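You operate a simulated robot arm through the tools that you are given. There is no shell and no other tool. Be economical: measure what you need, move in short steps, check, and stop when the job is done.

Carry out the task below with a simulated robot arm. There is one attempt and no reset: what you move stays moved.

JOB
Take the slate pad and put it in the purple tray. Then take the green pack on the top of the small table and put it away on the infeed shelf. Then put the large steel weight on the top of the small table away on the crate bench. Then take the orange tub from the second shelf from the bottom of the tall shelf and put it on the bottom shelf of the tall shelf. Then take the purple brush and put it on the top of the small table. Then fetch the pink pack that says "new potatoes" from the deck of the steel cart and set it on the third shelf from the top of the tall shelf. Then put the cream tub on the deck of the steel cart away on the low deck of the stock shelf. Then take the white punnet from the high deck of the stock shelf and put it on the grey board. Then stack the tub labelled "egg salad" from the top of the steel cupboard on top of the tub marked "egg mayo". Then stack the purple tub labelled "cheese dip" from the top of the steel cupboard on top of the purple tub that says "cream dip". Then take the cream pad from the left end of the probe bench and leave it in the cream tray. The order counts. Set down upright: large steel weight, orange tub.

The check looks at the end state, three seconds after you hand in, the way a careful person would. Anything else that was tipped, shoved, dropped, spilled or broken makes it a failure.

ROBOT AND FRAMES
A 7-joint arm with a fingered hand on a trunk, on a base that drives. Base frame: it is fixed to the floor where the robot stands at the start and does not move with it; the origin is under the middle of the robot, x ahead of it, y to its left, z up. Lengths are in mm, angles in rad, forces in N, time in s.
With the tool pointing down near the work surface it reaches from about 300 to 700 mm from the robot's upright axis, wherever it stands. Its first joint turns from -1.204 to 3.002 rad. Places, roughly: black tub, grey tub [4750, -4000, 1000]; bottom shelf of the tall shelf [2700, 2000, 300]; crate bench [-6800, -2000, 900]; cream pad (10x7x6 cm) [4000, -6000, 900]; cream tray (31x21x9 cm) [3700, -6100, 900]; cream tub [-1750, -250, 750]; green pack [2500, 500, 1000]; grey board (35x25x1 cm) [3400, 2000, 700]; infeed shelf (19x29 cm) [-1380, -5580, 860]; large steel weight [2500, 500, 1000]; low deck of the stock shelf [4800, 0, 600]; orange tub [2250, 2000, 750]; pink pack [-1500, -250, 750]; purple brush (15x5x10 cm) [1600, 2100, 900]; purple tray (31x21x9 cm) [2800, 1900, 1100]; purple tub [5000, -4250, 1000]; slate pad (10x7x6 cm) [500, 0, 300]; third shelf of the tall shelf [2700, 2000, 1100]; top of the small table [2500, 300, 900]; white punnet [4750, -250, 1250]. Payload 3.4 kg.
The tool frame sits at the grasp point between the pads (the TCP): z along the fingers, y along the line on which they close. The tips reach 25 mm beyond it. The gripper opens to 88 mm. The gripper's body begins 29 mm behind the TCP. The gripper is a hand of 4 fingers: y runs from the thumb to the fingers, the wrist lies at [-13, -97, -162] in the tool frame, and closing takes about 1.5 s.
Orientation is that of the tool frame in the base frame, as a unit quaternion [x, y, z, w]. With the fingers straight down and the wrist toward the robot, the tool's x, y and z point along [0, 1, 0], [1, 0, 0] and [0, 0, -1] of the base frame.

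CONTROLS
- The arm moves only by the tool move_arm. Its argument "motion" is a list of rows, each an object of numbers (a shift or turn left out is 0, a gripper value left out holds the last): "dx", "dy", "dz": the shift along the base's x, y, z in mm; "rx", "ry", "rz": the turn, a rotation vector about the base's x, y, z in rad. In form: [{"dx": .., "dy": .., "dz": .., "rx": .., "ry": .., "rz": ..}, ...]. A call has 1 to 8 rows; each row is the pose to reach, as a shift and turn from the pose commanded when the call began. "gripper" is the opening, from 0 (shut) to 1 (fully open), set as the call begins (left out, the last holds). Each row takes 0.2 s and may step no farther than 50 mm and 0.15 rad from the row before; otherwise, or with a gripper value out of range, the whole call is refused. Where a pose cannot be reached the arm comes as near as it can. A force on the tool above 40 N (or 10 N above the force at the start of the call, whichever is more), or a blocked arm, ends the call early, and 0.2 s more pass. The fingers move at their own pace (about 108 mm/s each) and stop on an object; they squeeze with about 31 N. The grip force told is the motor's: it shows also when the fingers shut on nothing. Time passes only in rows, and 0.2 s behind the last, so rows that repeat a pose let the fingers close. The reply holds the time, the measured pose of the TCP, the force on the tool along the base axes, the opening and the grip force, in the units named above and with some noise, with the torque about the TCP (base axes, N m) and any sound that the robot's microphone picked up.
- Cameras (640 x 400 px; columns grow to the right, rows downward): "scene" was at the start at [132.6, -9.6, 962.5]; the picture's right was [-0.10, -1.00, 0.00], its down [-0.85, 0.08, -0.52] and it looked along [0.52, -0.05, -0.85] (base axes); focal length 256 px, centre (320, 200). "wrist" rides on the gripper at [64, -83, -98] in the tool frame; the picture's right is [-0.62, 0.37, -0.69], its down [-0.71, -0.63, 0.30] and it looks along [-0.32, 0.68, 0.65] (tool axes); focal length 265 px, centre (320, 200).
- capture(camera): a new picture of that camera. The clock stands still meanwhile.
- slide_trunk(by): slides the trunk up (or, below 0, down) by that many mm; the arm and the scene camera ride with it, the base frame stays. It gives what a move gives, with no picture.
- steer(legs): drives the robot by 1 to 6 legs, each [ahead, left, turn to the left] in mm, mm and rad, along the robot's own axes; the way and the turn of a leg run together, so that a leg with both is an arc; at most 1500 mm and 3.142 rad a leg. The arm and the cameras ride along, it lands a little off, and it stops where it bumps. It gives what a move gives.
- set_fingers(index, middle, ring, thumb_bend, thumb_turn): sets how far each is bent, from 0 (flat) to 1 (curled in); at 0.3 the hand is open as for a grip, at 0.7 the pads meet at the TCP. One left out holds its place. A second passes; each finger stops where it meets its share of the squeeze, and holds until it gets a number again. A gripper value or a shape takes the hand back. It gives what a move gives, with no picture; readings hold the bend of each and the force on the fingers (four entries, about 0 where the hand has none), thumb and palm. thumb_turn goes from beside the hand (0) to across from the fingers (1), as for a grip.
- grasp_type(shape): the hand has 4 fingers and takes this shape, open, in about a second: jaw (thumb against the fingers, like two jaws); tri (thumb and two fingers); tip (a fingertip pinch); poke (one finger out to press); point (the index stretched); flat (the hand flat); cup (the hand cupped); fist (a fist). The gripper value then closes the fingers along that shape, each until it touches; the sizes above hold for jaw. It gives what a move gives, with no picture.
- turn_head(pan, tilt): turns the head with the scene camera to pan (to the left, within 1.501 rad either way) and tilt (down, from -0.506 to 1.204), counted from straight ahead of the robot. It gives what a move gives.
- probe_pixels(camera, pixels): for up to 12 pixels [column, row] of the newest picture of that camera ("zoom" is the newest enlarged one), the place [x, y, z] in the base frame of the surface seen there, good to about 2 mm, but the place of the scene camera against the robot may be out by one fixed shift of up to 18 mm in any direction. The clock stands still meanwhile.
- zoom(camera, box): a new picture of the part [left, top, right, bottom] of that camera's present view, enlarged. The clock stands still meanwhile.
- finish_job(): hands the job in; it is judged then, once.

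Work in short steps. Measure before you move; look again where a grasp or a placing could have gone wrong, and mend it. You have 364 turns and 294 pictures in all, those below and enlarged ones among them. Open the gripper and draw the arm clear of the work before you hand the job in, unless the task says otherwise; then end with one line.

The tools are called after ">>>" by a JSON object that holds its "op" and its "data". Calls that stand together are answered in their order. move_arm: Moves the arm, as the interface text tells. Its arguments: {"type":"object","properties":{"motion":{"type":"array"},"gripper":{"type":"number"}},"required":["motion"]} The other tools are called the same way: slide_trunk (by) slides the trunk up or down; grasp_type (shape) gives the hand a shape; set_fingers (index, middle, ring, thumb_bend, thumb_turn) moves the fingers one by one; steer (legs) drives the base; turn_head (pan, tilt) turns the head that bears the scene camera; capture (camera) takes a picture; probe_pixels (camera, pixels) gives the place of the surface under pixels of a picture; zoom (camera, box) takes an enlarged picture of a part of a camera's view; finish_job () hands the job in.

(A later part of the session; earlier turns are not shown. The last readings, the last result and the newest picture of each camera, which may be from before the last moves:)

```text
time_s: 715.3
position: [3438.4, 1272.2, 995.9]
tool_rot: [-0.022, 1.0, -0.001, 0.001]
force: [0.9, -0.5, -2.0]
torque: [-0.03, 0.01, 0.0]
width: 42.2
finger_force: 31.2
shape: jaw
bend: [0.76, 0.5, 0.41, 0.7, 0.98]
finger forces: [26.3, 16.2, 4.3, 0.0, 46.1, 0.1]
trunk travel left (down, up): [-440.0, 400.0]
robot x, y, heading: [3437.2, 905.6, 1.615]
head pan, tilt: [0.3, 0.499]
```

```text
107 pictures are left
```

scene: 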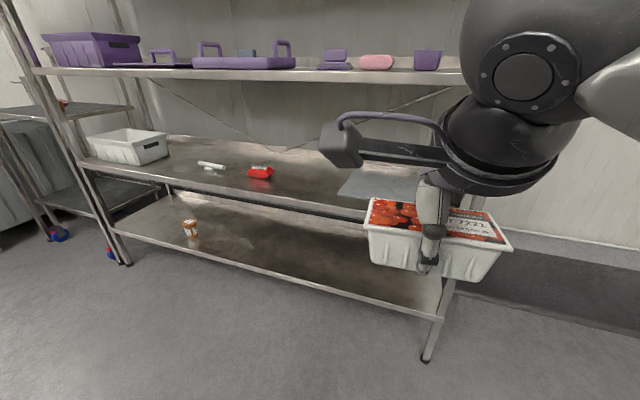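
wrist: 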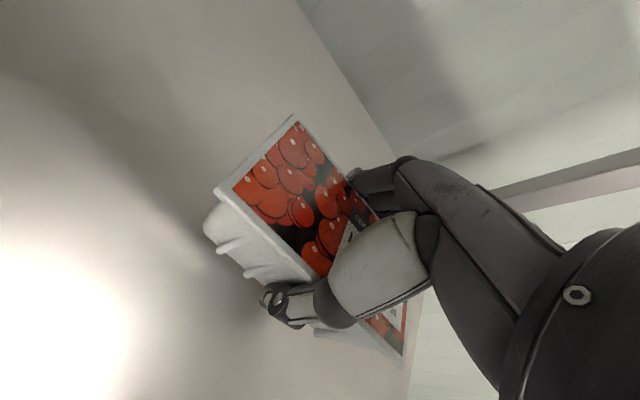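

I lower the trunk to the second deck's level and measure the grey board, strafing right so the hand is out of view.

>>> {"op": "probe_pixels", "data": {"camera": "scene", "pixels": [[340, 195], [362, 173], [380, 185], [400, 180], [350, 185]]}}

>>> {"op": "slide_trunk", "data": {"by": -180}}

>>> {"op": "steer", "data": {"legs": [[200, 0, -0.042]]}}

>>> {"op": "turn_head", "data": {"pan": 0.0, "tilt": 0.5}}

>>> {"op": "capture", "data": {"camera": "scene"}}

>>> {"op": "capture", "data": {"camera": "wrist"}}

```text
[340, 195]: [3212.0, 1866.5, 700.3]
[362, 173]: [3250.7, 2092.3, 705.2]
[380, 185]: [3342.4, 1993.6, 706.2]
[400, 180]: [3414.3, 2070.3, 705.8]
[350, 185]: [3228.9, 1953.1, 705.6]
```

```text
time_s: 717.3
position: [3437.8, 1270.7, 815.9]
tool_rot: [-0.022, 1.0, -0.001, 0.001]
force: [-0.7, 0.4, -2.0]
torque: [0.01, -0.02, 0.0]
width: 42.5
finger_force: 30.4
shape: jaw
bend: [0.76, 0.5, 0.41, 0.7, 0.98]
finger forces: [26.3, 16.3, 4.3, 0.1, 46.1, 0.0]
trunk travel left (down, up): [-260.0, 580.0]
robot x, y, heading: [3441.5, 905.3, 1.614]
head pan, tilt: [0.3, 0.499]
```

```text
time_s: 718.9
position: [3450.8, 1469.0, 815.7]
tool_rot: [0.0, 1.0, -0.001, 0.002]
force: [0.5, 0.9, -2.0]
torque: [0.01, 0.01, -0.01]
width: 42.3
finger_force: 31.3
shape: jaw
bend: [0.76, 0.5, 0.41, 0.7, 0.98]
finger forces: [26.4, 16.4, 4.3, 0.0, 46.2, 0.0]
trunk travel left (down, up): [-260.0, 580.0]
robot x, y, heading: [3435.9, 1102.0, 1.568]
head pan, tilt: [0.3, 0.499]
```

```text
time_s: 719.7
position: [3450.3, 1469.1, 813.8]
tool_rot: [0.0, 1.0, -0.002, 0.0]
force: [0.0, -0.4, -2.4]
torque: [-0.01, 0.0, -0.04]
width: 42.5
finger_force: 31.0
shape: jaw
bend: [0.76, 0.5, 0.41, 0.7, 0.98]
finger forces: [26.5, 16.3, 4.3, 0.0, 46.2, 0.1]
trunk travel left (down, up): [-260.0, 580.0]
robot x, y, heading: [3437.8, 1101.2, 1.563]
head pan, tilt: [0.0, 0.499]
```

```text
106 pictures are left
```

scene: 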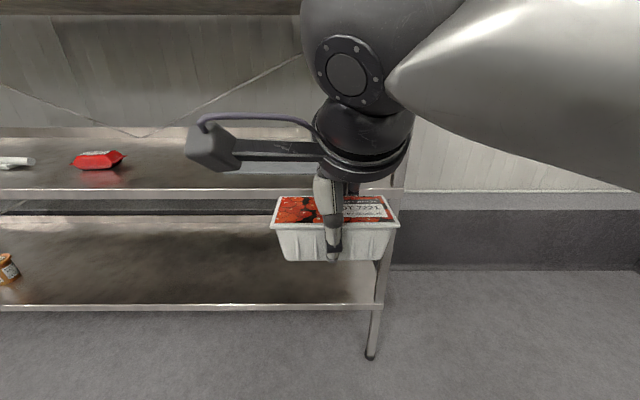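

```text
105 pictures are left
```

wrist: 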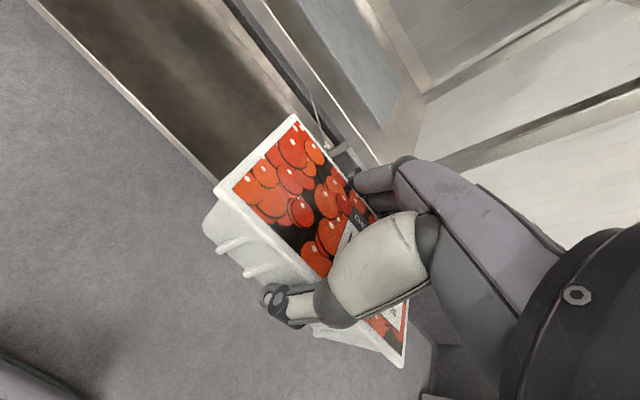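

Board centre ≈ [3390,1962], top z 706. I align and drive in.

>>> {"op": "steer", "data": {"legs": [[250, 64, 0.005]]}}

>>> {"op": "capture", "data": {"camera": "wrist"}}

>>> {"op": "capture", "data": {"camera": "scene"}}

```text
time_s: 721.6
position: [3386.9, 1721.7, 815.3]
tool_rot: [-0.002, 1.0, -0.001, 0.0]
force: [0.2, -0.1, -1.6]
torque: [0.01, 0.02, 0.0]
width: 42.5
finger_force: 30.8
shape: jaw
bend: [0.76, 0.5, 0.41, 0.7, 0.98]
finger forces: [26.4, 16.4, 4.2, 0.0, 46.2, 0.0]
trunk travel left (down, up): [-260.0, 580.0]
robot x, y, heading: [3377.0, 1354.6, 1.57]
head pan, tilt: [0.0, 0.499]
```

```text
104 pictures are left
```

wrist: 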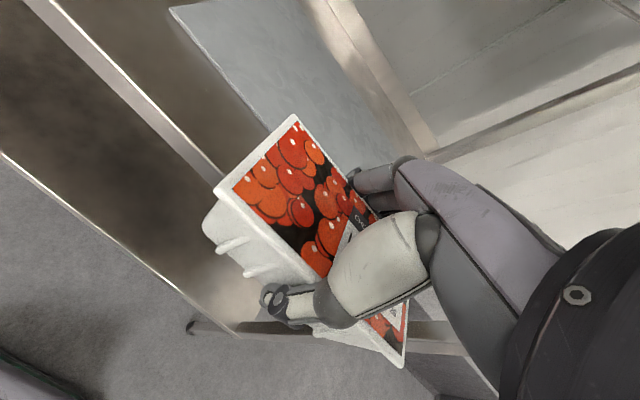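

```text
103 pictures are left
```

scene: 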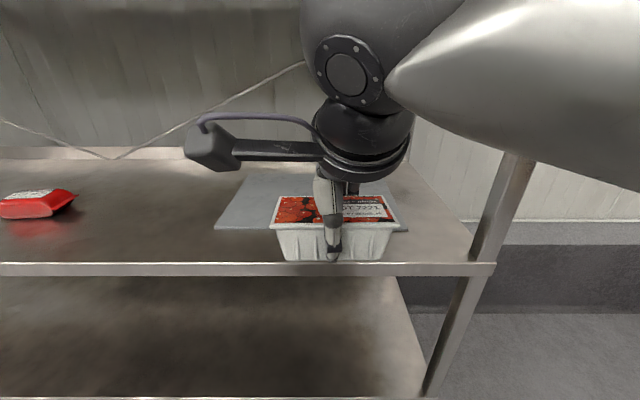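

>>> {"op": "probe_pixels", "data": {"camera": "wrist", "pixels": [[175, 10], [265, 125], [310, 5], [395, 130], [380, 110], [230, 80], [290, 60]]}}

>>> {"op": "probe_pixels", "data": {"camera": "scene", "pixels": [[216, 228], [250, 173], [405, 230], [340, 25]]}}

```text
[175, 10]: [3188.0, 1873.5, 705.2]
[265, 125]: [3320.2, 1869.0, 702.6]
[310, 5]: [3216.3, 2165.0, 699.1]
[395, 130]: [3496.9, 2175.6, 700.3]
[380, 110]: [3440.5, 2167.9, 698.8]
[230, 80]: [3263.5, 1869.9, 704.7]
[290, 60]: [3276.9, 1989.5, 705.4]
```

```text
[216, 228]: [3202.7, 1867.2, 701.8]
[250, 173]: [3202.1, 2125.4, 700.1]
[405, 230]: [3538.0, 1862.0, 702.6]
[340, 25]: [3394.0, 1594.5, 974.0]
```

Board spans x 3188–3530, y 1871–2121. I target [3362,1975].

>>> {"op": "move_arm", "data": {"motion": [{"dx": -4, "dy": 45, "dz": -15}, {"dx": -9, "dy": 90, "dz": -20}, {"dx": -14, "dy": 137, "dz": -20}, {"dx": -19, "dy": 184, "dz": -20}, {"dx": -24, "dy": 230, "dz": -20}, {"dx": -25, "dy": 252, "dz": -35}]}}

>>> {"op": "capture", "data": {"camera": "wrist"}}

>>> {"op": "capture", "data": {"camera": "scene"}}

```text
time_s: 723.0
position: [3360.2, 1974.8, 780.2]
tool_rot: [-0.003, 1.0, -0.003, 0.001]
force: [0.9, 0.7, -1.3]
torque: [0.02, 0.0, -0.04]
width: 42.3
finger_force: 30.9
shape: jaw
bend: [0.76, 0.5, 0.41, 0.7, 0.98]
finger forces: [25.7, 16.2, 4.1, 0.0, 45.2, 0.1]
trunk travel left (down, up): [-260.0, 580.0]
robot x, y, heading: [3371.9, 1351.7, 1.573]
head pan, tilt: [0.0, 0.499]
```

```text
102 pictures are left
```

wrist: 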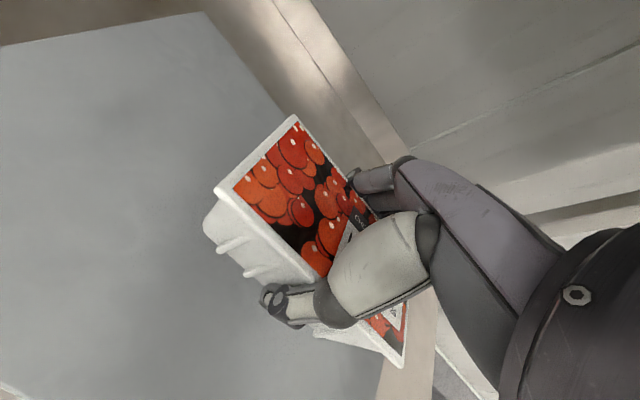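

```text
101 pictures are left
```

scene: 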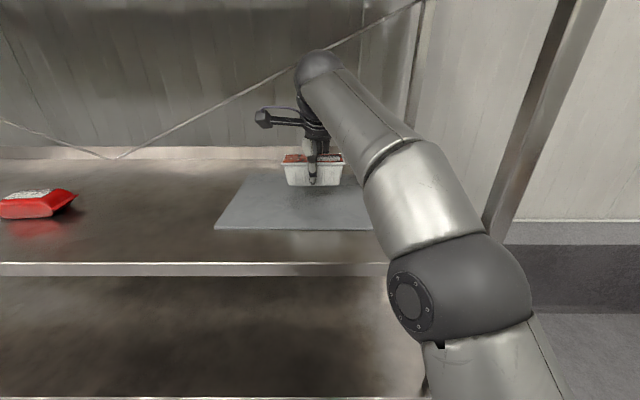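

Over the board. I lower to contact.

>>> {"op": "move_arm", "data": {"motion": [{"dz": -20}, {"dz": -32}]}}

>>> {"op": "move_arm", "data": {"motion": [{"dz": -4}]}}

>>> {"op": "move_arm", "data": {"motion": [{"dz": -3}]}}

```text
time_s: 723.6
position: [3361.8, 1972.0, 748.4]
tool_rot: [-0.002, 1.0, -0.001, 0.0]
force: [-0.5, -1.0, -1.9]
torque: [0.02, 0.03, -0.04]
width: 42.0
finger_force: 30.8
shape: jaw
bend: [0.76, 0.5, 0.41, 0.7, 0.98]
finger forces: [25.8, 16.2, 4.3, 0.0, 45.3, 0.0]
trunk travel left (down, up): [-260.0, 580.0]
robot x, y, heading: [3373.3, 1350.8, 1.574]
head pan, tilt: [0.0, 0.499]
```

```text
time_s: 724.0
position: [3359.8, 1971.7, 746.3]
tool_rot: [-0.003, 1.0, -0.001, 0.001]
force: [0.6, 0.0, -2.1]
torque: [-0.02, -0.01, 0.02]
width: 41.9
finger_force: 31.5
shape: jaw
bend: [0.76, 0.5, 0.41, 0.7, 0.98]
finger forces: [25.8, 16.1, 4.3, 0.1, 45.2, 0.0]
trunk travel left (down, up): [-260.0, 580.0]
robot x, y, heading: [3372.6, 1357.5, 1.569]
head pan, tilt: [0.0, 0.499]
```

```text
time_s: 724.4
position: [3361.6, 1973.2, 741.2]
tool_rot: [-0.003, 1.0, -0.001, 0.0]
force: [0.1, 0.0, -1.7]
torque: [0.03, 0.01, -0.01]
width: 41.9
finger_force: 30.4
shape: jaw
bend: [0.76, 0.5, 0.41, 0.7, 0.98]
finger forces: [25.7, 16.1, 4.2, 0.0, 45.2, 0.1]
trunk travel left (down, up): [-260.0, 580.0]
robot x, y, heading: [3374.2, 1354.3, 1.575]
head pan, tilt: [0.0, 0.499]
```

>>> {"op": "move_arm", "data": {"motion": [{"dz": -3}]}}

>>> {"op": "move_arm", "data": {"motion": [{"dz": -3}]}}

>>> {"op": "zoom", "data": {"camera": "scene", "box": [230, 130, 390, 240]}}

```text
time_s: 724.8
position: [3361.6, 1973.6, 740.9]
tool_rot: [-0.003, 1.0, 0.002, 0.001]
force: [-0.3, 0.7, 7.4]
torque: [0.22, 0.04, 0.0]
width: 42.3
finger_force: 31.1
shape: jaw
bend: [0.76, 0.5, 0.41, 0.7, 0.98]
finger forces: [26.6, 16.4, 4.3, 0.0, 45.5, 0.0]
trunk travel left (down, up): [-260.0, 580.0]
robot x, y, heading: [3372.1, 1354.8, 1.574]
head pan, tilt: [0.0, 0.499]
```

```text
time_s: 725.2
position: [3361.3, 1971.4, 740.3]
tool_rot: [-0.002, 1.0, 0.004, 0.001]
force: [0.0, 2.6, 20.1]
torque: [0.57, 0.03, 0.01]
width: 42.1
finger_force: 31.4
shape: jaw
bend: [0.76, 0.5, 0.41, 0.71, 0.98]
finger forces: [28.8, 16.7, 4.5, 0.1, 46.2, 0.1]
trunk travel left (down, up): [-260.0, 580.0]
robot x, y, heading: [3370.5, 1354.5, 1.574]
head pan, tilt: [0.0, 0.499]
```

```text
3.64 times, centred on (310, 185) of scene
```

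zoom: 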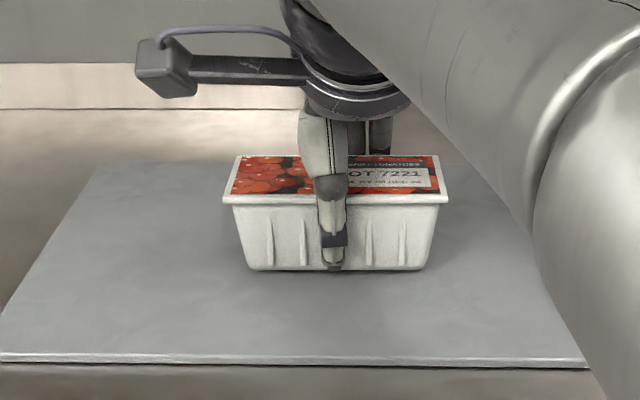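

It sits on the board. I ease up 3 mm, open, and lift.

>>> {"op": "move_arm", "data": {"motion": [{"dz": 4}]}}

>>> {"op": "move_arm", "data": {"motion": [{}, {}, {}, {}, {}], "gripper": 1}}

>>> {"op": "move_arm", "data": {"motion": [{"dz": 25}, {"dz": 60}]}}

>>> {"op": "capture", "data": {"camera": "scene"}}

```text
time_s: 725.6
position: [3360.9, 1972.1, 741.1]
tool_rot: [-0.002, 1.0, 0.0, 0.001]
force: [1.5, 3.1, 14.3]
torque: [0.42, 0.06, -0.01]
width: 42.2
finger_force: 31.2
shape: jaw
bend: [0.76, 0.5, 0.41, 0.71, 0.98]
finger forces: [28.1, 16.7, 4.5, 0.0, 45.8, 0.0]
trunk travel left (down, up): [-260.0, 580.0]
robot x, y, heading: [3375.9, 1351.3, 1.573]
head pan, tilt: [0.0, 0.499]
```

```text
time_s: 726.8
position: [3361.1, 1972.3, 739.2]
tool_rot: [-0.003, 1.0, 0.0, 0.001]
force: [1.1, -2.9, 5.3]
torque: [0.06, 0.08, 0.02]
width: 87.7
finger_force: 0.1
shape: jaw
bend: [0.28, 0.3, 0.3, 0.28, 0.97]
finger forces: [4.1, 0.1, 0.0, 0.0, 5.5, 0.0]
trunk travel left (down, up): [-260.0, 580.0]
robot x, y, heading: [3371.5, 1353.8, 1.572]
head pan, tilt: [0.0, 0.499]
```

```text
time_s: 727.4
position: [3360.9, 1968.5, 794.3]
tool_rot: [-0.003, 1.0, -0.002, 0.0]
force: [-0.2, -0.1, 0.7]
torque: [0.01, 0.01, -0.02]
width: 88.0
finger_force: 0.0
shape: jaw
bend: [0.3, 0.3, 0.3, 0.3, 0.98]
finger forces: [0.1, 0.1, 0.0, 0.0, 0.0, 0.0]
out of reach, approached as far as the arm can: row 2
trunk travel left (down, up): [-260.0, 580.0]
robot x, y, heading: [3371.8, 1355.6, 1.573]
head pan, tilt: [0.0, 0.499]
```

```text
99 pictures are left
```

scene: 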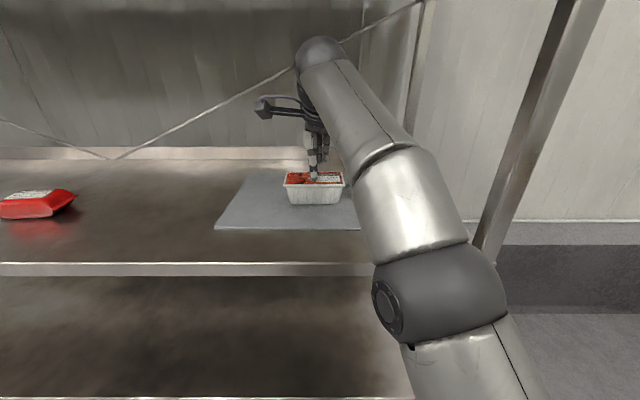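

The punnet stands on the grey board. I retract, back off, turn to +x, and go south toward the steel cupboard.

>>> {"op": "move_arm", "data": {"motion": [{"dy": -45}, {"dy": -92}, {"dy": -140}, {"dy": -188}, {"dy": -235}]}}

>>> {"op": "steer", "data": {"legs": [[-350, 0, 0], [0, 0, -1.573], [300, 0, 0], [0, -1250, 0], [0, -1250, 0]]}}

>>> {"op": "slide_trunk", "data": {"by": 350}}

>>> {"op": "turn_head", "data": {"pan": -0.8, "tilt": 0.3}}

>>> {"op": "capture", "data": {"camera": "scene"}}

```text
time_s: 728.6
position: [3362.9, 1732.1, 794.6]
tool_rot: [-0.002, 1.0, 0.0, 0.0]
force: [0.4, 0.2, 0.2]
torque: [0.02, -0.04, 0.01]
width: 88.0
finger_force: 0.1
shape: jaw
bend: [0.3, 0.3, 0.3, 0.3, 0.98]
finger forces: [0.0, 0.0, 0.0, 0.0, 0.0, 0.1]
trunk travel left (down, up): [-260.0, 580.0]
robot x, y, heading: [3371.5, 1350.6, 1.572]
head pan, tilt: [0.0, 0.499]
```

```text
time_s: 748.0
position: [4118.4, -1435.6, 794.9]
tool_rot: [0.697, 0.717, -0.001, 0.0]
force: [0.7, -0.3, 0.1]
torque: [0.0, -0.01, -0.02]
width: 87.6
finger_force: 0.0
shape: jaw
bend: [0.3, 0.3, 0.3, 0.3, 0.98]
finger forces: [0.0, 0.0, 0.0, 0.0, 0.1, 0.1]
trunk travel left (down, up): [-260.0, 580.0]
robot x, y, heading: [3738.6, -1457.6, 0.023]
head pan, tilt: [0.0, 0.499]
```

```text
time_s: 751.4
position: [4119.6, -1436.1, 1144.9]
tool_rot: [0.697, 0.717, -0.001, 0.0]
force: [0.2, 0.8, 0.0]
torque: [-0.01, -0.02, 0.04]
width: 88.0
finger_force: 0.0
shape: jaw
bend: [0.3, 0.3, 0.3, 0.3, 0.98]
finger forces: [0.0, 0.0, 0.0, 0.0, 0.0, 0.0]
trunk travel left (down, up): [-610.0, 230.0]
robot x, y, heading: [3741.6, -1455.9, 0.025]
head pan, tilt: [0.0, 0.499]
```

```text
time_s: 752.5
position: [4116.8, -1436.7, 1143.6]
tool_rot: [0.697, 0.717, -0.002, 0.0]
force: [-0.2, 0.8, 0.1]
torque: [-0.01, 0.0, -0.01]
width: 88.3
finger_force: 0.0
shape: jaw
bend: [0.3, 0.3, 0.3, 0.3, 0.98]
finger forces: [0.0, 0.1, 0.0, 0.0, 0.1, 0.1]
trunk travel left (down, up): [-610.0, 230.0]
robot x, y, heading: [3740.1, -1459.0, 0.027]
head pan, tilt: [-0.799, 0.3]
```

```text
98 pictures are left
```

scene: 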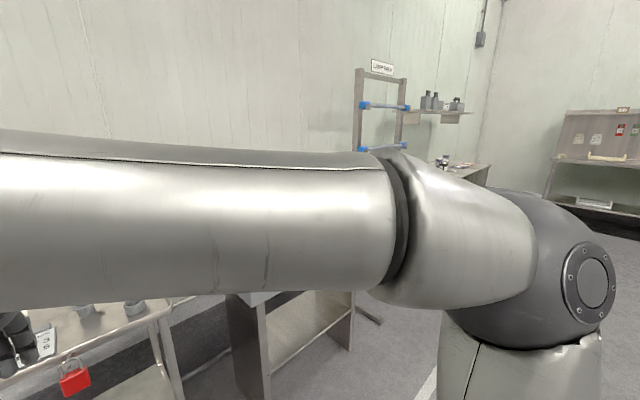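

>>> {"op": "steer", "data": {"legs": [[-100, 0, -0.025], [0, -1300, 0], [0, -1300, 0]]}}

>>> {"op": "turn_head", "data": {"pan": 0.1, "tilt": 0.35}}

>>> {"op": "capture", "data": {"camera": "scene"}}

```text
time_s: 765.8
position: [4047.0, -4016.1, 1144.1]
tool_rot: [0.695, 0.719, -0.001, 0.0]
force: [-0.7, 0.9, 0.4]
torque: [0.02, -0.02, 0.01]
width: 87.9
finger_force: 0.0
shape: jaw
bend: [0.3, 0.3, 0.3, 0.3, 0.98]
finger forces: [0.1, 0.0, 0.1, 0.1, 0.0, 0.0]
trunk travel left (down, up): [-610.0, 230.0]
robot x, y, heading: [3669.3, -4034.7, 0.035]
head pan, tilt: [-0.799, 0.3]
```

```text
time_s: 767.0
position: [4046.7, -4016.4, 1144.9]
tool_rot: [0.695, 0.719, -0.001, 0.0]
force: [-0.5, -0.3, 0.3]
torque: [-0.01, 0.05, 0.01]
width: 88.0
finger_force: 0.1
shape: jaw
bend: [0.3, 0.3, 0.3, 0.3, 0.98]
finger forces: [0.0, 0.0, 0.0, 0.0, 0.0, 0.0]
trunk travel left (down, up): [-610.0, 230.0]
robot x, y, heading: [3666.6, -4038.3, 0.036]
head pan, tilt: [0.099, 0.351]
```

```text
97 pictures are left
```

scene: 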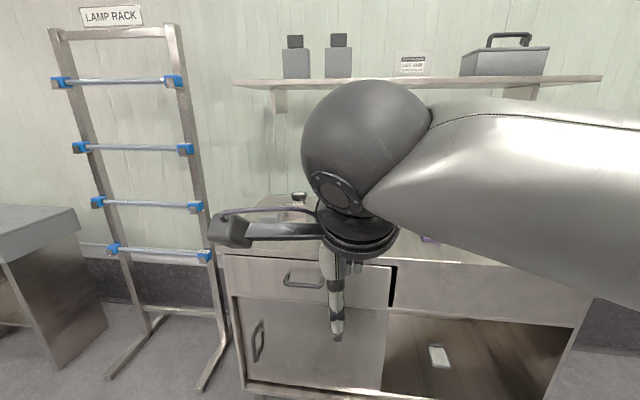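

>>> {"op": "capture", "data": {"camera": "wrist"}}

>>> {"op": "turn_head", "data": {"pan": -0.3, "tilt": 0.7}}

>>> {"op": "capture", "data": {"camera": "scene"}}

```text
96 pictures are left
```

wrist: 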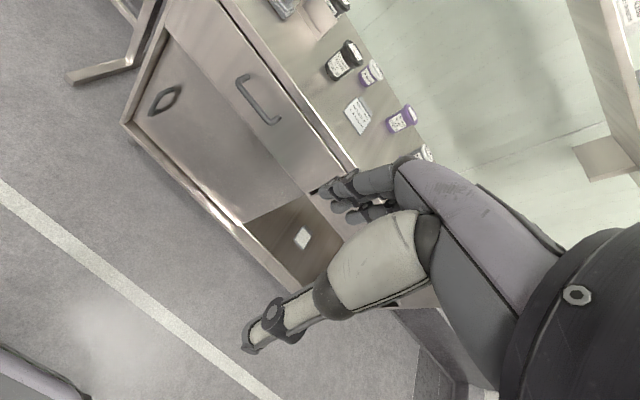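

```text
time_s: 767.9
position: [4047.0, -4015.4, 1144.2]
tool_rot: [0.695, 0.719, -0.001, 0.0]
force: [0.0, -0.2, 0.7]
torque: [0.01, -0.02, -0.01]
width: 87.9
finger_force: 0.2
shape: jaw
bend: [0.3, 0.3, 0.3, 0.3, 0.98]
finger forces: [0.0, 0.1, 0.0, 0.0, 0.0, 0.0]
trunk travel left (down, up): [-610.0, 230.0]
robot x, y, heading: [3671.4, -4037.6, 0.03]
head pan, tilt: [-0.3, 0.7]
```

```text
95 pictures are left
```

scene: 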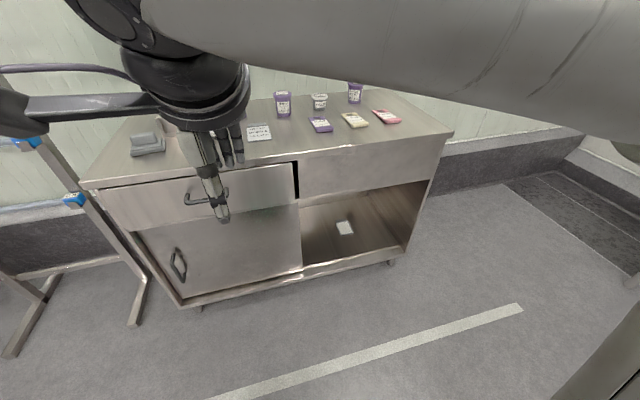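

I zoom in on the cupboard top from both cameras to read the labels.

>>> {"op": "zoom", "data": {"camera": "scene", "box": [240, 75, 420, 160]}}

>>> {"op": "zoom", "data": {"camera": "wrist", "box": [300, 20, 440, 170]}}

```text
3.56 times, centred on (330, 118) of scene
```

zoom: 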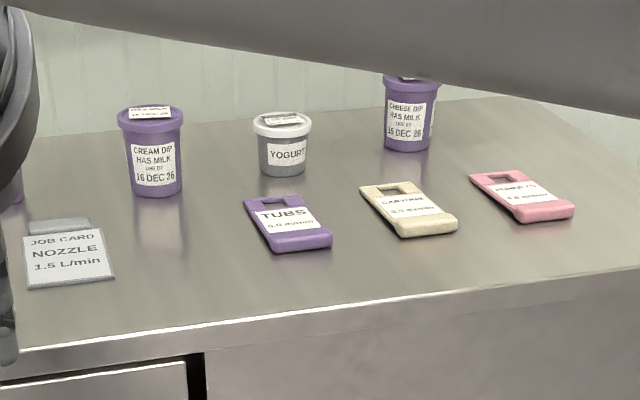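

```text
2.67 times, centred on (370, 95) of wrist
```

zoom: 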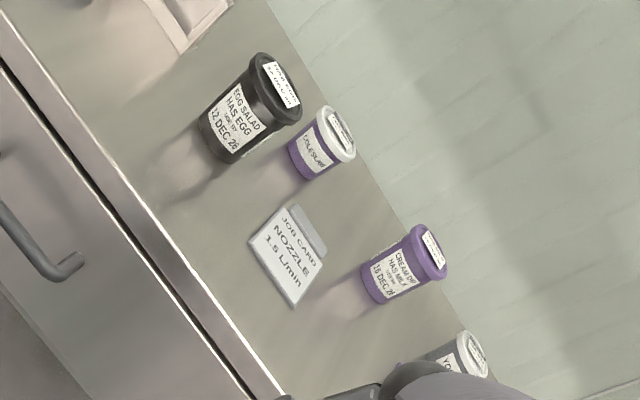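

Egg salad = black tub; cream dip and cheese dip are purple. I probe those and look left for "egg mayo".

>>> {"op": "probe_pixels", "data": {"camera": "zoom", "pixels": [[283, 85], [265, 75], [235, 120], [225, 150], [343, 135], [435, 250], [395, 285], [290, 240], [60, 100], [200, 300]]}}

>>> {"op": "steer", "data": {"legs": [[0, 330, -0.033]]}}

>>> {"op": "capture", "data": {"camera": "wrist"}}

>>> {"op": "capture", "data": {"camera": "scene"}}

```text
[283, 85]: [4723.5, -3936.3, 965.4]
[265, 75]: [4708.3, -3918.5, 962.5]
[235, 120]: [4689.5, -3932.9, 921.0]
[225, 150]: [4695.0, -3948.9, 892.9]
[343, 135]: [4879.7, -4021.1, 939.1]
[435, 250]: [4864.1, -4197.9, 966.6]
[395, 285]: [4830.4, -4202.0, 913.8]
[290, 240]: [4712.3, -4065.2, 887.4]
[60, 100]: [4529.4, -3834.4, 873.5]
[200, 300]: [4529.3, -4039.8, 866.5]
```

```text
time_s: 770.1
position: [4044.2, -3697.5, 1145.4]
tool_rot: [0.708, 0.706, -0.001, 0.0]
force: [0.2, -0.7, 0.1]
torque: [-0.01, -0.02, 0.03]
width: 87.9
finger_force: 0.1
shape: jaw
bend: [0.3, 0.3, 0.3, 0.3, 0.98]
finger forces: [0.0, 0.0, 0.0, 0.0, 0.0, 0.1]
trunk travel left (down, up): [-610.0, 230.0]
robot x, y, heading: [3664.1, -3709.3, -0.008]
head pan, tilt: [-0.3, 0.7]
```

```text
92 pictures are left
```

wrist: 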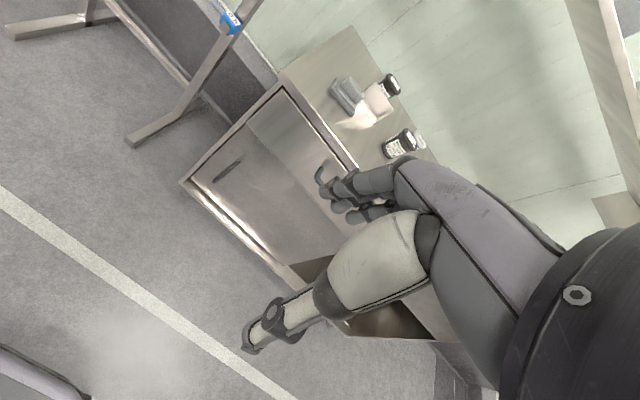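

```text
91 pictures are left
```

scene: 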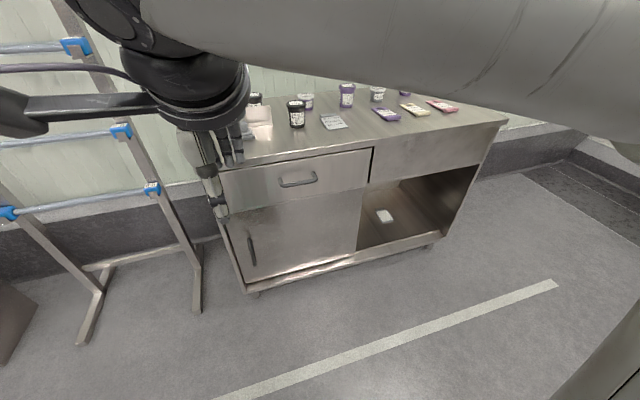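

>>> {"op": "zoom", "data": {"camera": "wrist", "box": [320, 50, 440, 170]}}

>>> {"op": "probe_pixels", "data": {"camera": "wrist", "pixels": [[392, 85], [385, 95], [380, 105], [345, 95], [370, 100], [360, 120], [408, 138], [395, 148], [320, 80]]}}

```text
3.33 times, centred on (380, 110) of wrist
```

zoom: 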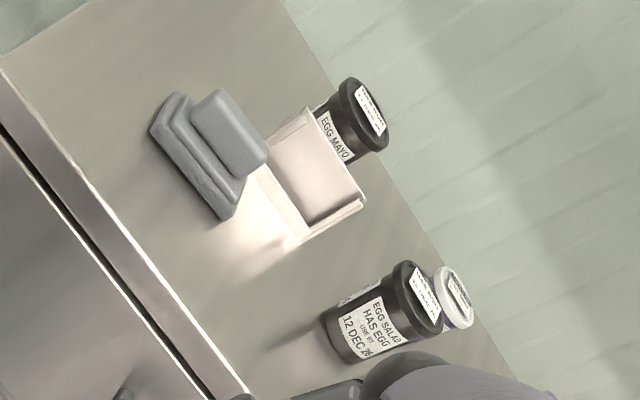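

```text
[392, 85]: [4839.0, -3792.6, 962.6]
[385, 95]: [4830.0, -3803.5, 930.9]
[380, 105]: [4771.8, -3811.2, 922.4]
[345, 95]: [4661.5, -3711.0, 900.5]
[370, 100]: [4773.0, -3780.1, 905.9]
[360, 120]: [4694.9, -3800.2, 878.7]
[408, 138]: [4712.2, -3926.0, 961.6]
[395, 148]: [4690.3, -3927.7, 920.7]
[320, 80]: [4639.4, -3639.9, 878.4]
```

Egg mayo is the black tub at ≈[4838,−3793], behind a card holder; egg salad at ≈[4712,−3930], tops ≈963, cupboard top 878. I move closer to egg salad.

>>> {"op": "steer", "data": {"legs": [[480, -215, 0.008]]}}

>>> {"op": "capture", "data": {"camera": "wrist"}}

>>> {"op": "turn_head", "data": {"pan": 0.2, "tilt": 0.3}}

>>> {"op": "capture", "data": {"camera": "scene"}}

```text
time_s: 773.1
position: [4524.5, -3910.4, 1144.3]
tool_rot: [0.704, 0.711, 0.0, -0.001]
force: [-0.2, 0.0, 0.3]
torque: [0.0, 0.03, 0.05]
width: 87.9
finger_force: 0.0
shape: jaw
bend: [0.3, 0.3, 0.3, 0.3, 0.98]
finger forces: [0.0, 0.0, 0.0, 0.1, 0.1, 0.0]
trunk travel left (down, up): [-610.0, 230.0]
robot x, y, heading: [4144.2, -3919.6, 0.004]
head pan, tilt: [-0.3, 0.7]
```

```text
89 pictures are left
```

wrist: 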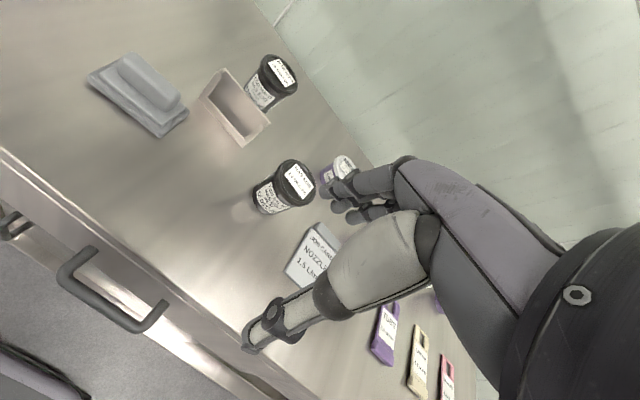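

```text
time_s: 774.1
position: [4525.4, -3909.1, 1145.2]
tool_rot: [0.703, 0.711, -0.002, 0.0]
force: [0.7, 0.7, -0.3]
torque: [0.03, -0.02, 0.01]
width: 88.0
finger_force: 0.1
shape: jaw
bend: [0.3, 0.3, 0.3, 0.3, 0.98]
finger forces: [0.0, 0.1, 0.1, 0.1, 0.1, 0.1]
trunk travel left (down, up): [-610.0, 230.0]
robot x, y, heading: [4148.3, -3922.1, 0.007]
head pan, tilt: [0.201, 0.3]
```

```text
88 pictures are left
```

scene: 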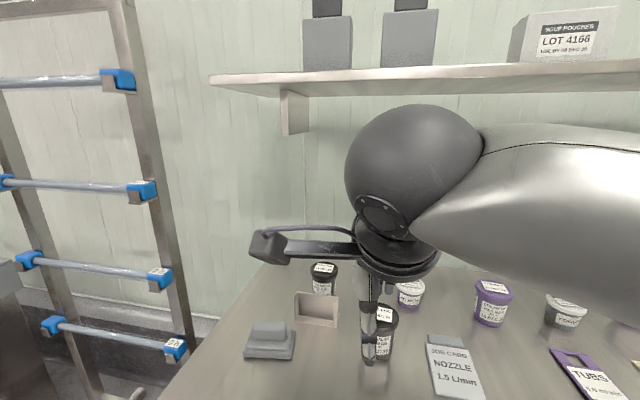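

I probe the wall shelf above and the two egg tubs' lids.

>>> {"op": "probe_pixels", "data": {"camera": "scene", "pixels": [[300, 80], [295, 115], [300, 90], [324, 266], [318, 305], [330, 300], [270, 330]]}}

>>> {"op": "probe_pixels", "data": {"camera": "wrist", "pixels": [[280, 172], [315, 185], [298, 162], [298, 202], [297, 182], [265, 65], [297, 85], [282, 58], [278, 95], [281, 75], [210, 95], [240, 140]]}}

```text
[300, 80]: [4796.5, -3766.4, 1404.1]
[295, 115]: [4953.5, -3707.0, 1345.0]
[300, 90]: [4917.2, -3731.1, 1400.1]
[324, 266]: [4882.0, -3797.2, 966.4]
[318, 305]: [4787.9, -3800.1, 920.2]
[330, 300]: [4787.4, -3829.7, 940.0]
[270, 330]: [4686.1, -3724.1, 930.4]
```

```text
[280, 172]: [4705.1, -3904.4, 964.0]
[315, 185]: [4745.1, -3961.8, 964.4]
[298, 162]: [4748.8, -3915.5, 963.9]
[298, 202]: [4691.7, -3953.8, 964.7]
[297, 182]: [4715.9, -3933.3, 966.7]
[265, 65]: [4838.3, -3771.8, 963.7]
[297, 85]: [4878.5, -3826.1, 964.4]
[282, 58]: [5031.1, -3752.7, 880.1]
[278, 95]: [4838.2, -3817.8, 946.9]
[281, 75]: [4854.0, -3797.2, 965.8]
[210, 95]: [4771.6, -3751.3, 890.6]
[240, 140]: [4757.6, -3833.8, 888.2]
```

Egg salad lid centre ≈ [4721,−3934], R≈35. I open the fingers a bit wider and move above it.

>>> {"op": "set_fingers", "data": {"index": 0.2, "middle": 0.2, "ring": 0.2, "thumb_bend": 0.2}}

>>> {"op": "move_arm", "data": {"motion": [{"dx": 45, "dy": -6, "dz": -18}, {"dx": 90, "dy": -12, "dz": -36}, {"dx": 135, "dy": -18, "dz": -54}, {"dx": 170, "dy": -22, "dz": -85}, {"dx": 196, "dy": -24, "dz": -125}]}}

>>> {"op": "capture", "data": {"camera": "wrist"}}

>>> {"op": "capture", "data": {"camera": "scene"}}

```text
time_s: 775.1
position: [4524.5, -3908.9, 1143.9]
tool_rot: [0.703, 0.711, -0.002, 0.0]
force: [0.6, -0.6, -0.6]
torque: [0.01, -0.04, 0.0]
width: 103.2
finger_force: 0.0
shape: fingers
bend: [0.2, 0.2, 0.2, 0.2, 0.98]
finger forces: [0.1, 0.0, 0.0, 0.1, 0.1, 0.0]
trunk travel left (down, up): [-610.0, 230.0]
robot x, y, heading: [4148.7, -3924.2, 0.004]
head pan, tilt: [0.201, 0.3]
```

```text
time_s: 776.3
position: [4720.8, -3930.4, 1017.6]
tool_rot: [0.703, 0.711, 0.0, 0.0]
force: [0.3, 0.3, -0.7]
torque: [0.0, 0.02, 0.02]
width: 103.3
finger_force: 0.1
shape: fingers
bend: [0.2, 0.2, 0.2, 0.2, 0.98]
finger forces: [0.1, 0.0, 0.1, 0.0, 0.0, 0.0]
trunk travel left (down, up): [-610.0, 230.0]
robot x, y, heading: [4147.4, -3920.8, 0.007]
head pan, tilt: [0.201, 0.3]
```

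```text
87 pictures are left
```

wrist: 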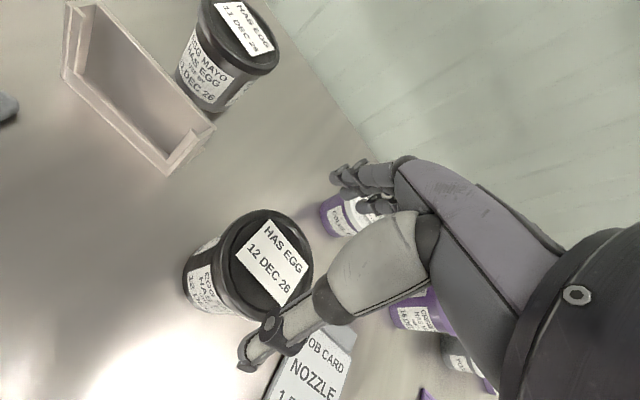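

```text
86 pictures are left
```

scene: 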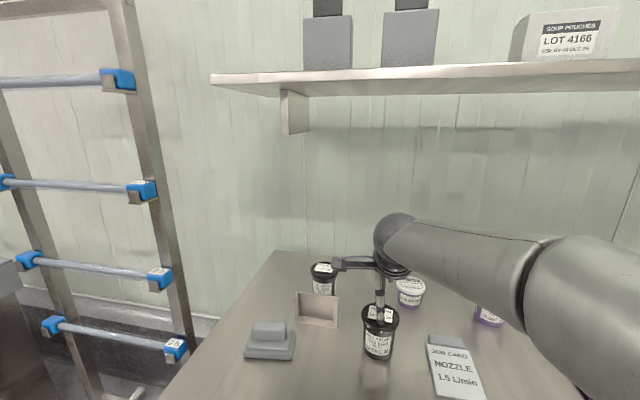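

I refine the egg salad lid centre and check the coleslaw tub behind.

>>> {"op": "probe_pixels", "data": {"camera": "wrist", "pixels": [[228, 230], [312, 275], [270, 212], [255, 318], [222, 275], [310, 240], [325, 210], [345, 230], [240, 45], [275, 65], [215, 15]]}}

```text
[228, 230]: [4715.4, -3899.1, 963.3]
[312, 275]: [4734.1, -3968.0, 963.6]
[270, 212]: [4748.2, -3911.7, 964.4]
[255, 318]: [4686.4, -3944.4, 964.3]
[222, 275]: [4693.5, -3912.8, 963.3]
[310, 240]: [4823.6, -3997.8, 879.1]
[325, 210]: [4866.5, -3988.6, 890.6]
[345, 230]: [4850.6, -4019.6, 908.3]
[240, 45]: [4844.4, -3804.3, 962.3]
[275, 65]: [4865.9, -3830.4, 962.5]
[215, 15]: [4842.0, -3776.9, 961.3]
```

Centre [4720,−3934]. I descend to ≈953 and close.

>>> {"op": "move_arm", "data": {"motion": [{"dx": -1, "dy": -4, "dz": -35}, {"dx": -1, "dy": -4, "dz": -55}, {"dx": -1, "dy": -4, "dz": -65}]}}

>>> {"op": "move_arm", "data": {"motion": [{}, {}, {}, {}, {}, {}], "gripper": 0}}

>>> {"op": "capture", "data": {"camera": "wrist"}}

```text
time_s: 777.1
position: [4717.3, -3936.0, 954.0]
tool_rot: [0.704, 0.71, -0.001, -0.001]
force: [0.4, -0.3, 0.4]
torque: [0.02, -0.03, -0.01]
width: 103.7
finger_force: 0.7
shape: fingers
bend: [0.2, 0.2, 0.2, 0.2, 0.98]
finger forces: [0.5, 0.1, 0.1, 0.0, 0.0, 0.1]
trunk travel left (down, up): [-610.0, 230.0]
robot x, y, heading: [4145.4, -3923.3, 0.005]
head pan, tilt: [0.201, 0.3]
```

```text
time_s: 778.5
position: [4715.9, -3937.6, 955.9]
tool_rot: [0.704, 0.71, -0.001, -0.001]
force: [2.4, -0.1, 3.5]
torque: [-0.08, -0.33, 0.01]
width: 55.1
finger_force: 31.3
shape: jaw
bend: [0.24, 0.4, 0.42, 0.6, 0.98]
finger forces: [36.1, 14.3, 3.6, 0.1, 53.2, 0.0]
trunk travel left (down, up): [-610.0, 230.0]
robot x, y, heading: [4148.1, -3920.1, 0.008]
head pan, tilt: [0.201, 0.3]
```

```text
85 pictures are left
```

wrist: 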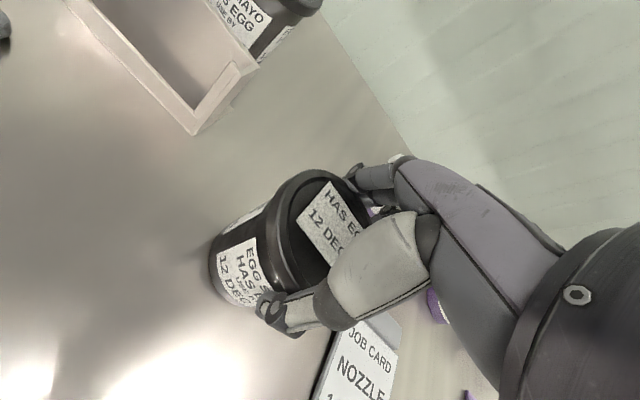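

Gripped gently. I lift and measure the tub's lid centre relative to the TCP.

>>> {"op": "move_arm", "data": {"motion": [{"dz": 40}, {"dz": 85}, {"dz": 125}]}}

>>> {"op": "capture", "data": {"camera": "wrist"}}

>>> {"op": "probe_pixels", "data": {"camera": "wrist", "pixels": [[290, 205], [280, 245], [300, 270], [320, 180], [270, 210], [310, 172], [225, 240], [245, 300], [222, 270]]}}

>>> {"op": "capture", "data": {"camera": "scene"}}

```text
time_s: 779.3
position: [4717.6, -3937.7, 1079.8]
tool_rot: [0.703, 0.711, -0.002, -0.001]
force: [0.3, 0.5, -2.4]
torque: [-0.02, -0.01, 0.0]
width: 54.9
finger_force: 30.9
shape: jaw
bend: [0.25, 0.41, 0.43, 0.6, 0.98]
finger forces: [35.2, 13.7, 3.6, 0.0, 53.1, 0.1]
trunk travel left (down, up): [-610.0, 230.0]
robot x, y, heading: [4147.0, -3924.5, 0.01]
head pan, tilt: [0.201, 0.3]
```

```text
84 pictures are left
```

wrist: 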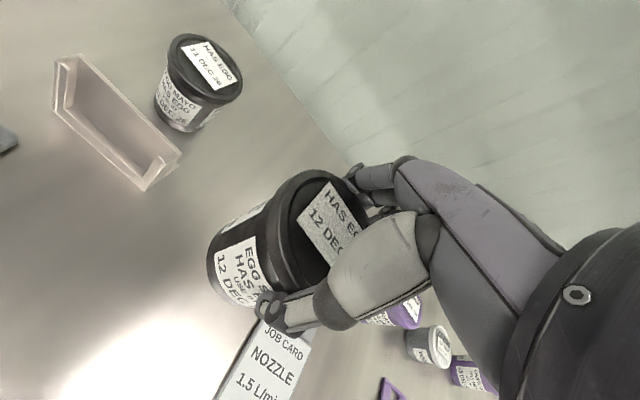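

```text
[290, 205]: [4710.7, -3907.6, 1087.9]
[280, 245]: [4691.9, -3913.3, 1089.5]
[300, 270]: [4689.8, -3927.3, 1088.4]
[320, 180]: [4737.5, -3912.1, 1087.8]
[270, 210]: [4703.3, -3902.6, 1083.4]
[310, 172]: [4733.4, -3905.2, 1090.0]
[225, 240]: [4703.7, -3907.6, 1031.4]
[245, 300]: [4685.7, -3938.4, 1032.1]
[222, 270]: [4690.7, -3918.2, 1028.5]
```

```text
83 pictures are left
```

scene: 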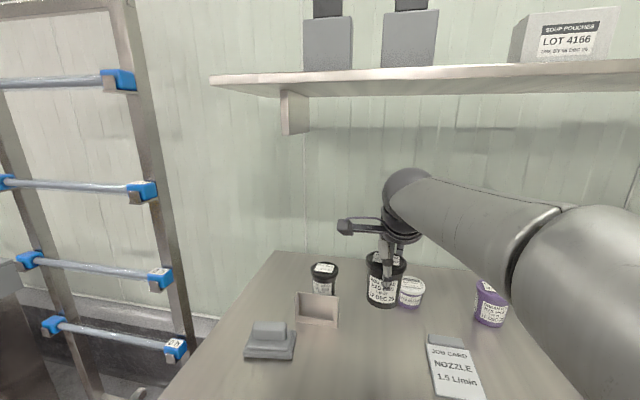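

The held tub is centred within ~2 mm of the TCP. I probe the egg mayo lid rim precisely.

>>> {"op": "zoom", "data": {"camera": "wrist", "box": [145, 20, 265, 140]}}

>>> {"op": "probe_pixels", "data": {"camera": "wrist", "pixels": [[170, 50], [240, 85], [190, 37], [222, 102], [178, 80], [228, 55], [205, 65], [172, 68]]}}

```text
3.33 times, centred on (205, 80) of wrist
```

zoom: 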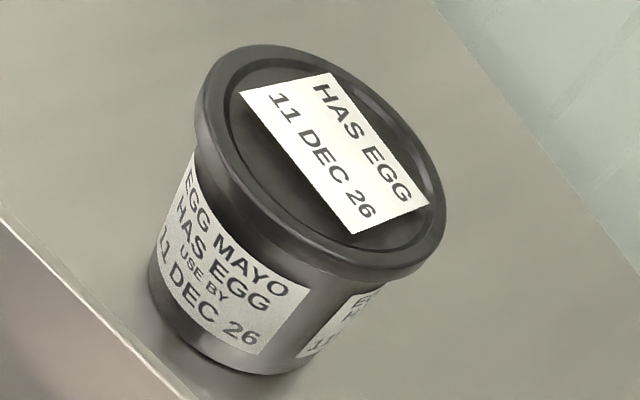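

```text
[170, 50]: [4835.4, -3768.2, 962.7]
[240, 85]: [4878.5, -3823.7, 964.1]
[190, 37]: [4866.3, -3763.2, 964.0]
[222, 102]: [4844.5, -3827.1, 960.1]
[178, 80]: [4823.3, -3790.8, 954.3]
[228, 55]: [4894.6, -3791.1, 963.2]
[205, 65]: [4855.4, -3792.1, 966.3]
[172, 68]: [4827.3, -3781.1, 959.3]
```

Egg mayo lid centre ≈ [4859,−3796], top 966. I shift the base +90/+135 so that it's within reach, keeping the tub at height.

>>> {"op": "steer", "data": {"legs": [[90, 135, 0]]}}

>>> {"op": "move_arm", "data": {"motion": [{"dx": 20, "dz": 5}, {"dx": 40, "dz": 5}]}}

>>> {"op": "capture", "data": {"camera": "wrist"}}

>>> {"op": "capture", "data": {"camera": "scene"}}

```text
time_s: 780.7
position: [4807.7, -3801.9, 1078.5]
tool_rot: [0.704, 0.71, -0.002, 0.0]
force: [0.3, 0.0, -2.9]
torque: [-0.01, -0.04, -0.04]
width: 54.8
finger_force: 31.5
shape: jaw
bend: [0.25, 0.41, 0.43, 0.6, 0.98]
finger forces: [35.2, 13.7, 3.5, 0.1, 53.1, 0.0]
trunk travel left (down, up): [-610.0, 230.0]
robot x, y, heading: [4233.5, -3784.2, 0.006]
head pan, tilt: [0.201, 0.3]
```

```text
time_s: 781.3
position: [4849.4, -3803.9, 1085.7]
tool_rot: [0.705, 0.71, -0.002, 0.0]
force: [0.1, -1.2, -1.9]
torque: [-0.03, -0.02, -0.01]
width: 54.7
finger_force: 30.9
shape: jaw
bend: [0.25, 0.41, 0.43, 0.6, 0.98]
finger forces: [35.0, 13.7, 3.6, 0.1, 52.9, 0.0]
trunk travel left (down, up): [-610.0, 230.0]
robot x, y, heading: [4233.5, -3789.6, -0.001]
head pan, tilt: [0.201, 0.3]
```

```text
81 pictures are left
```

wrist: 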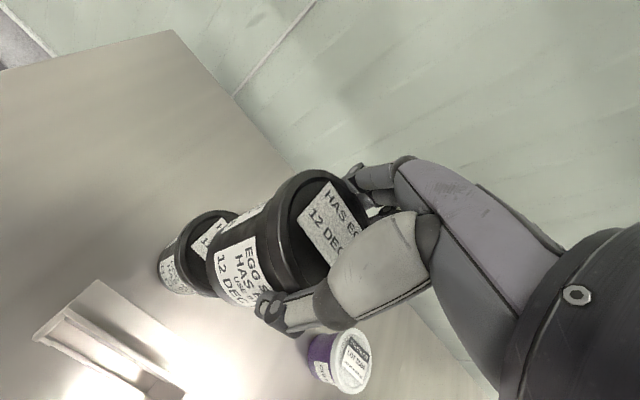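

```text
80 pictures are left
```

scene: 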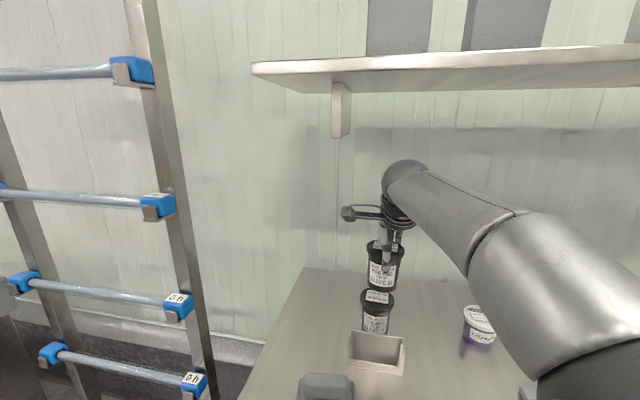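

I re-probe the visible rim of the lower tub to confirm its position in this pose.

>>> {"op": "zoom", "data": {"camera": "wrist", "box": [150, 180, 280, 310]}}

>>> {"op": "probe_pixels", "data": {"camera": "wrist", "pixels": [[188, 235], [200, 217], [215, 211], [230, 212], [180, 250], [190, 265], [205, 235], [268, 208], [240, 228]]}}

```text
3.08 times, centred on (215, 245) of wrist
```

zoom: 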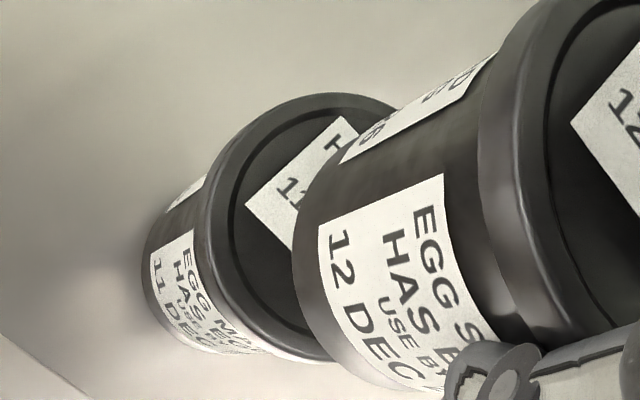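

```text
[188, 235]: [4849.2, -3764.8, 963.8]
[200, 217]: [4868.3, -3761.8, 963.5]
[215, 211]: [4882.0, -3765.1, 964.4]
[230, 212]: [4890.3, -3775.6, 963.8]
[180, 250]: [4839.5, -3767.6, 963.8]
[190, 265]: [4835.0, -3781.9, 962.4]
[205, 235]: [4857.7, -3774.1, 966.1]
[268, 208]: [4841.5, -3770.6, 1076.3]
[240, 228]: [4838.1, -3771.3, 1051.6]
```

Lower tub centre ≈ [4861,−3797]. I align (TCP [4861,−3798]) and lower in small steps.

>>> {"op": "move_arm", "data": {"motion": [{"dx": 12, "dy": 5}, {"dx": 12, "dy": 5, "dz": -20}, {"dx": 12, "dy": 5, "dz": -33}]}}

>>> {"op": "capture", "data": {"camera": "wrist"}}

>>> {"op": "zoom", "data": {"camera": "scene", "box": [320, 200, 440, 350]}}

```text
time_s: 782.1
position: [4859.8, -3798.3, 1051.2]
tool_rot: [0.705, 0.709, -0.001, -0.001]
force: [-0.1, 0.2, -1.6]
torque: [-0.02, -0.01, 0.0]
width: 54.7
finger_force: 30.7
shape: jaw
bend: [0.25, 0.41, 0.43, 0.6, 0.98]
finger forces: [34.9, 13.7, 3.5, 0.1, 52.7, 0.0]
trunk travel left (down, up): [-610.0, 230.0]
robot x, y, heading: [4234.6, -3788.7, -0.0]
head pan, tilt: [0.201, 0.3]
```

```text
78 pictures are left
```

wrist: 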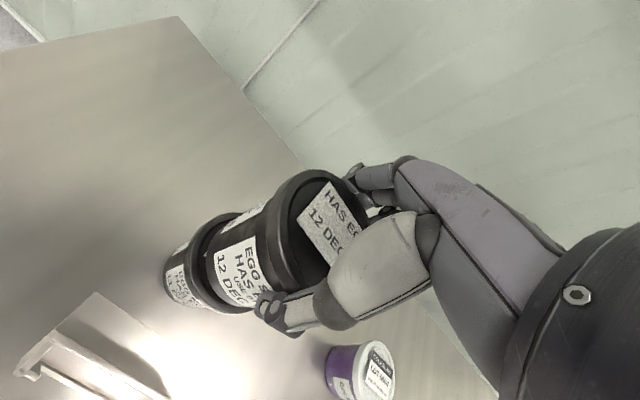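

```text
2.67 times, centred on (380, 275) of scene
```

zoom: 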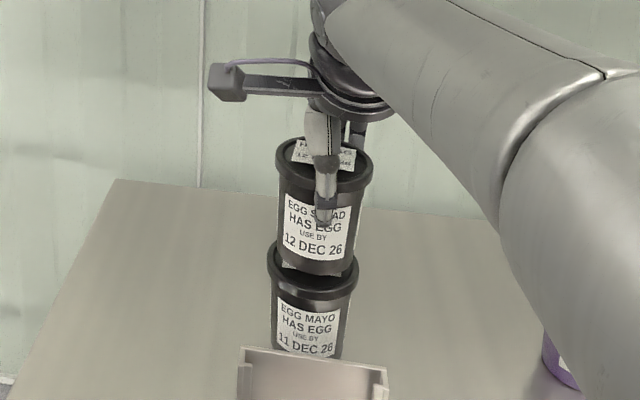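

I check the lateral alignment with more probes on both rims.

>>> {"op": "probe_pixels", "data": {"camera": "zoom", "pixels": [[272, 265], [355, 268], [313, 288], [283, 245], [353, 250], [318, 268], [282, 170], [370, 175]]}}

>>> {"op": "probe_pixels", "data": {"camera": "wrist", "pixels": [[195, 230], [210, 217], [225, 214], [187, 265], [192, 290], [212, 245], [208, 270], [235, 215]]}}

```text
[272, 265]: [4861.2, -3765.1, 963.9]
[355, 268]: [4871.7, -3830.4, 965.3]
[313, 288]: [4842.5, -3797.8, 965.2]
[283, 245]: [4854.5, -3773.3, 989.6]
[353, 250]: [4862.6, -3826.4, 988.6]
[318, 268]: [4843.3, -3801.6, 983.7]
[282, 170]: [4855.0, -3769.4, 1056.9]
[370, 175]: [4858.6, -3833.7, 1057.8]
```

```text
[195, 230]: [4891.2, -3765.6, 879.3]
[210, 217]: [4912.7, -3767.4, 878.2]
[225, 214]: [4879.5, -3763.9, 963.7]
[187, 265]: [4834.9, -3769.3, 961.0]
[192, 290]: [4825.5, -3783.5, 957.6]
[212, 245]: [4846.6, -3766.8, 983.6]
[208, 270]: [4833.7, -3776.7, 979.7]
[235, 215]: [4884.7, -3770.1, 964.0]
```

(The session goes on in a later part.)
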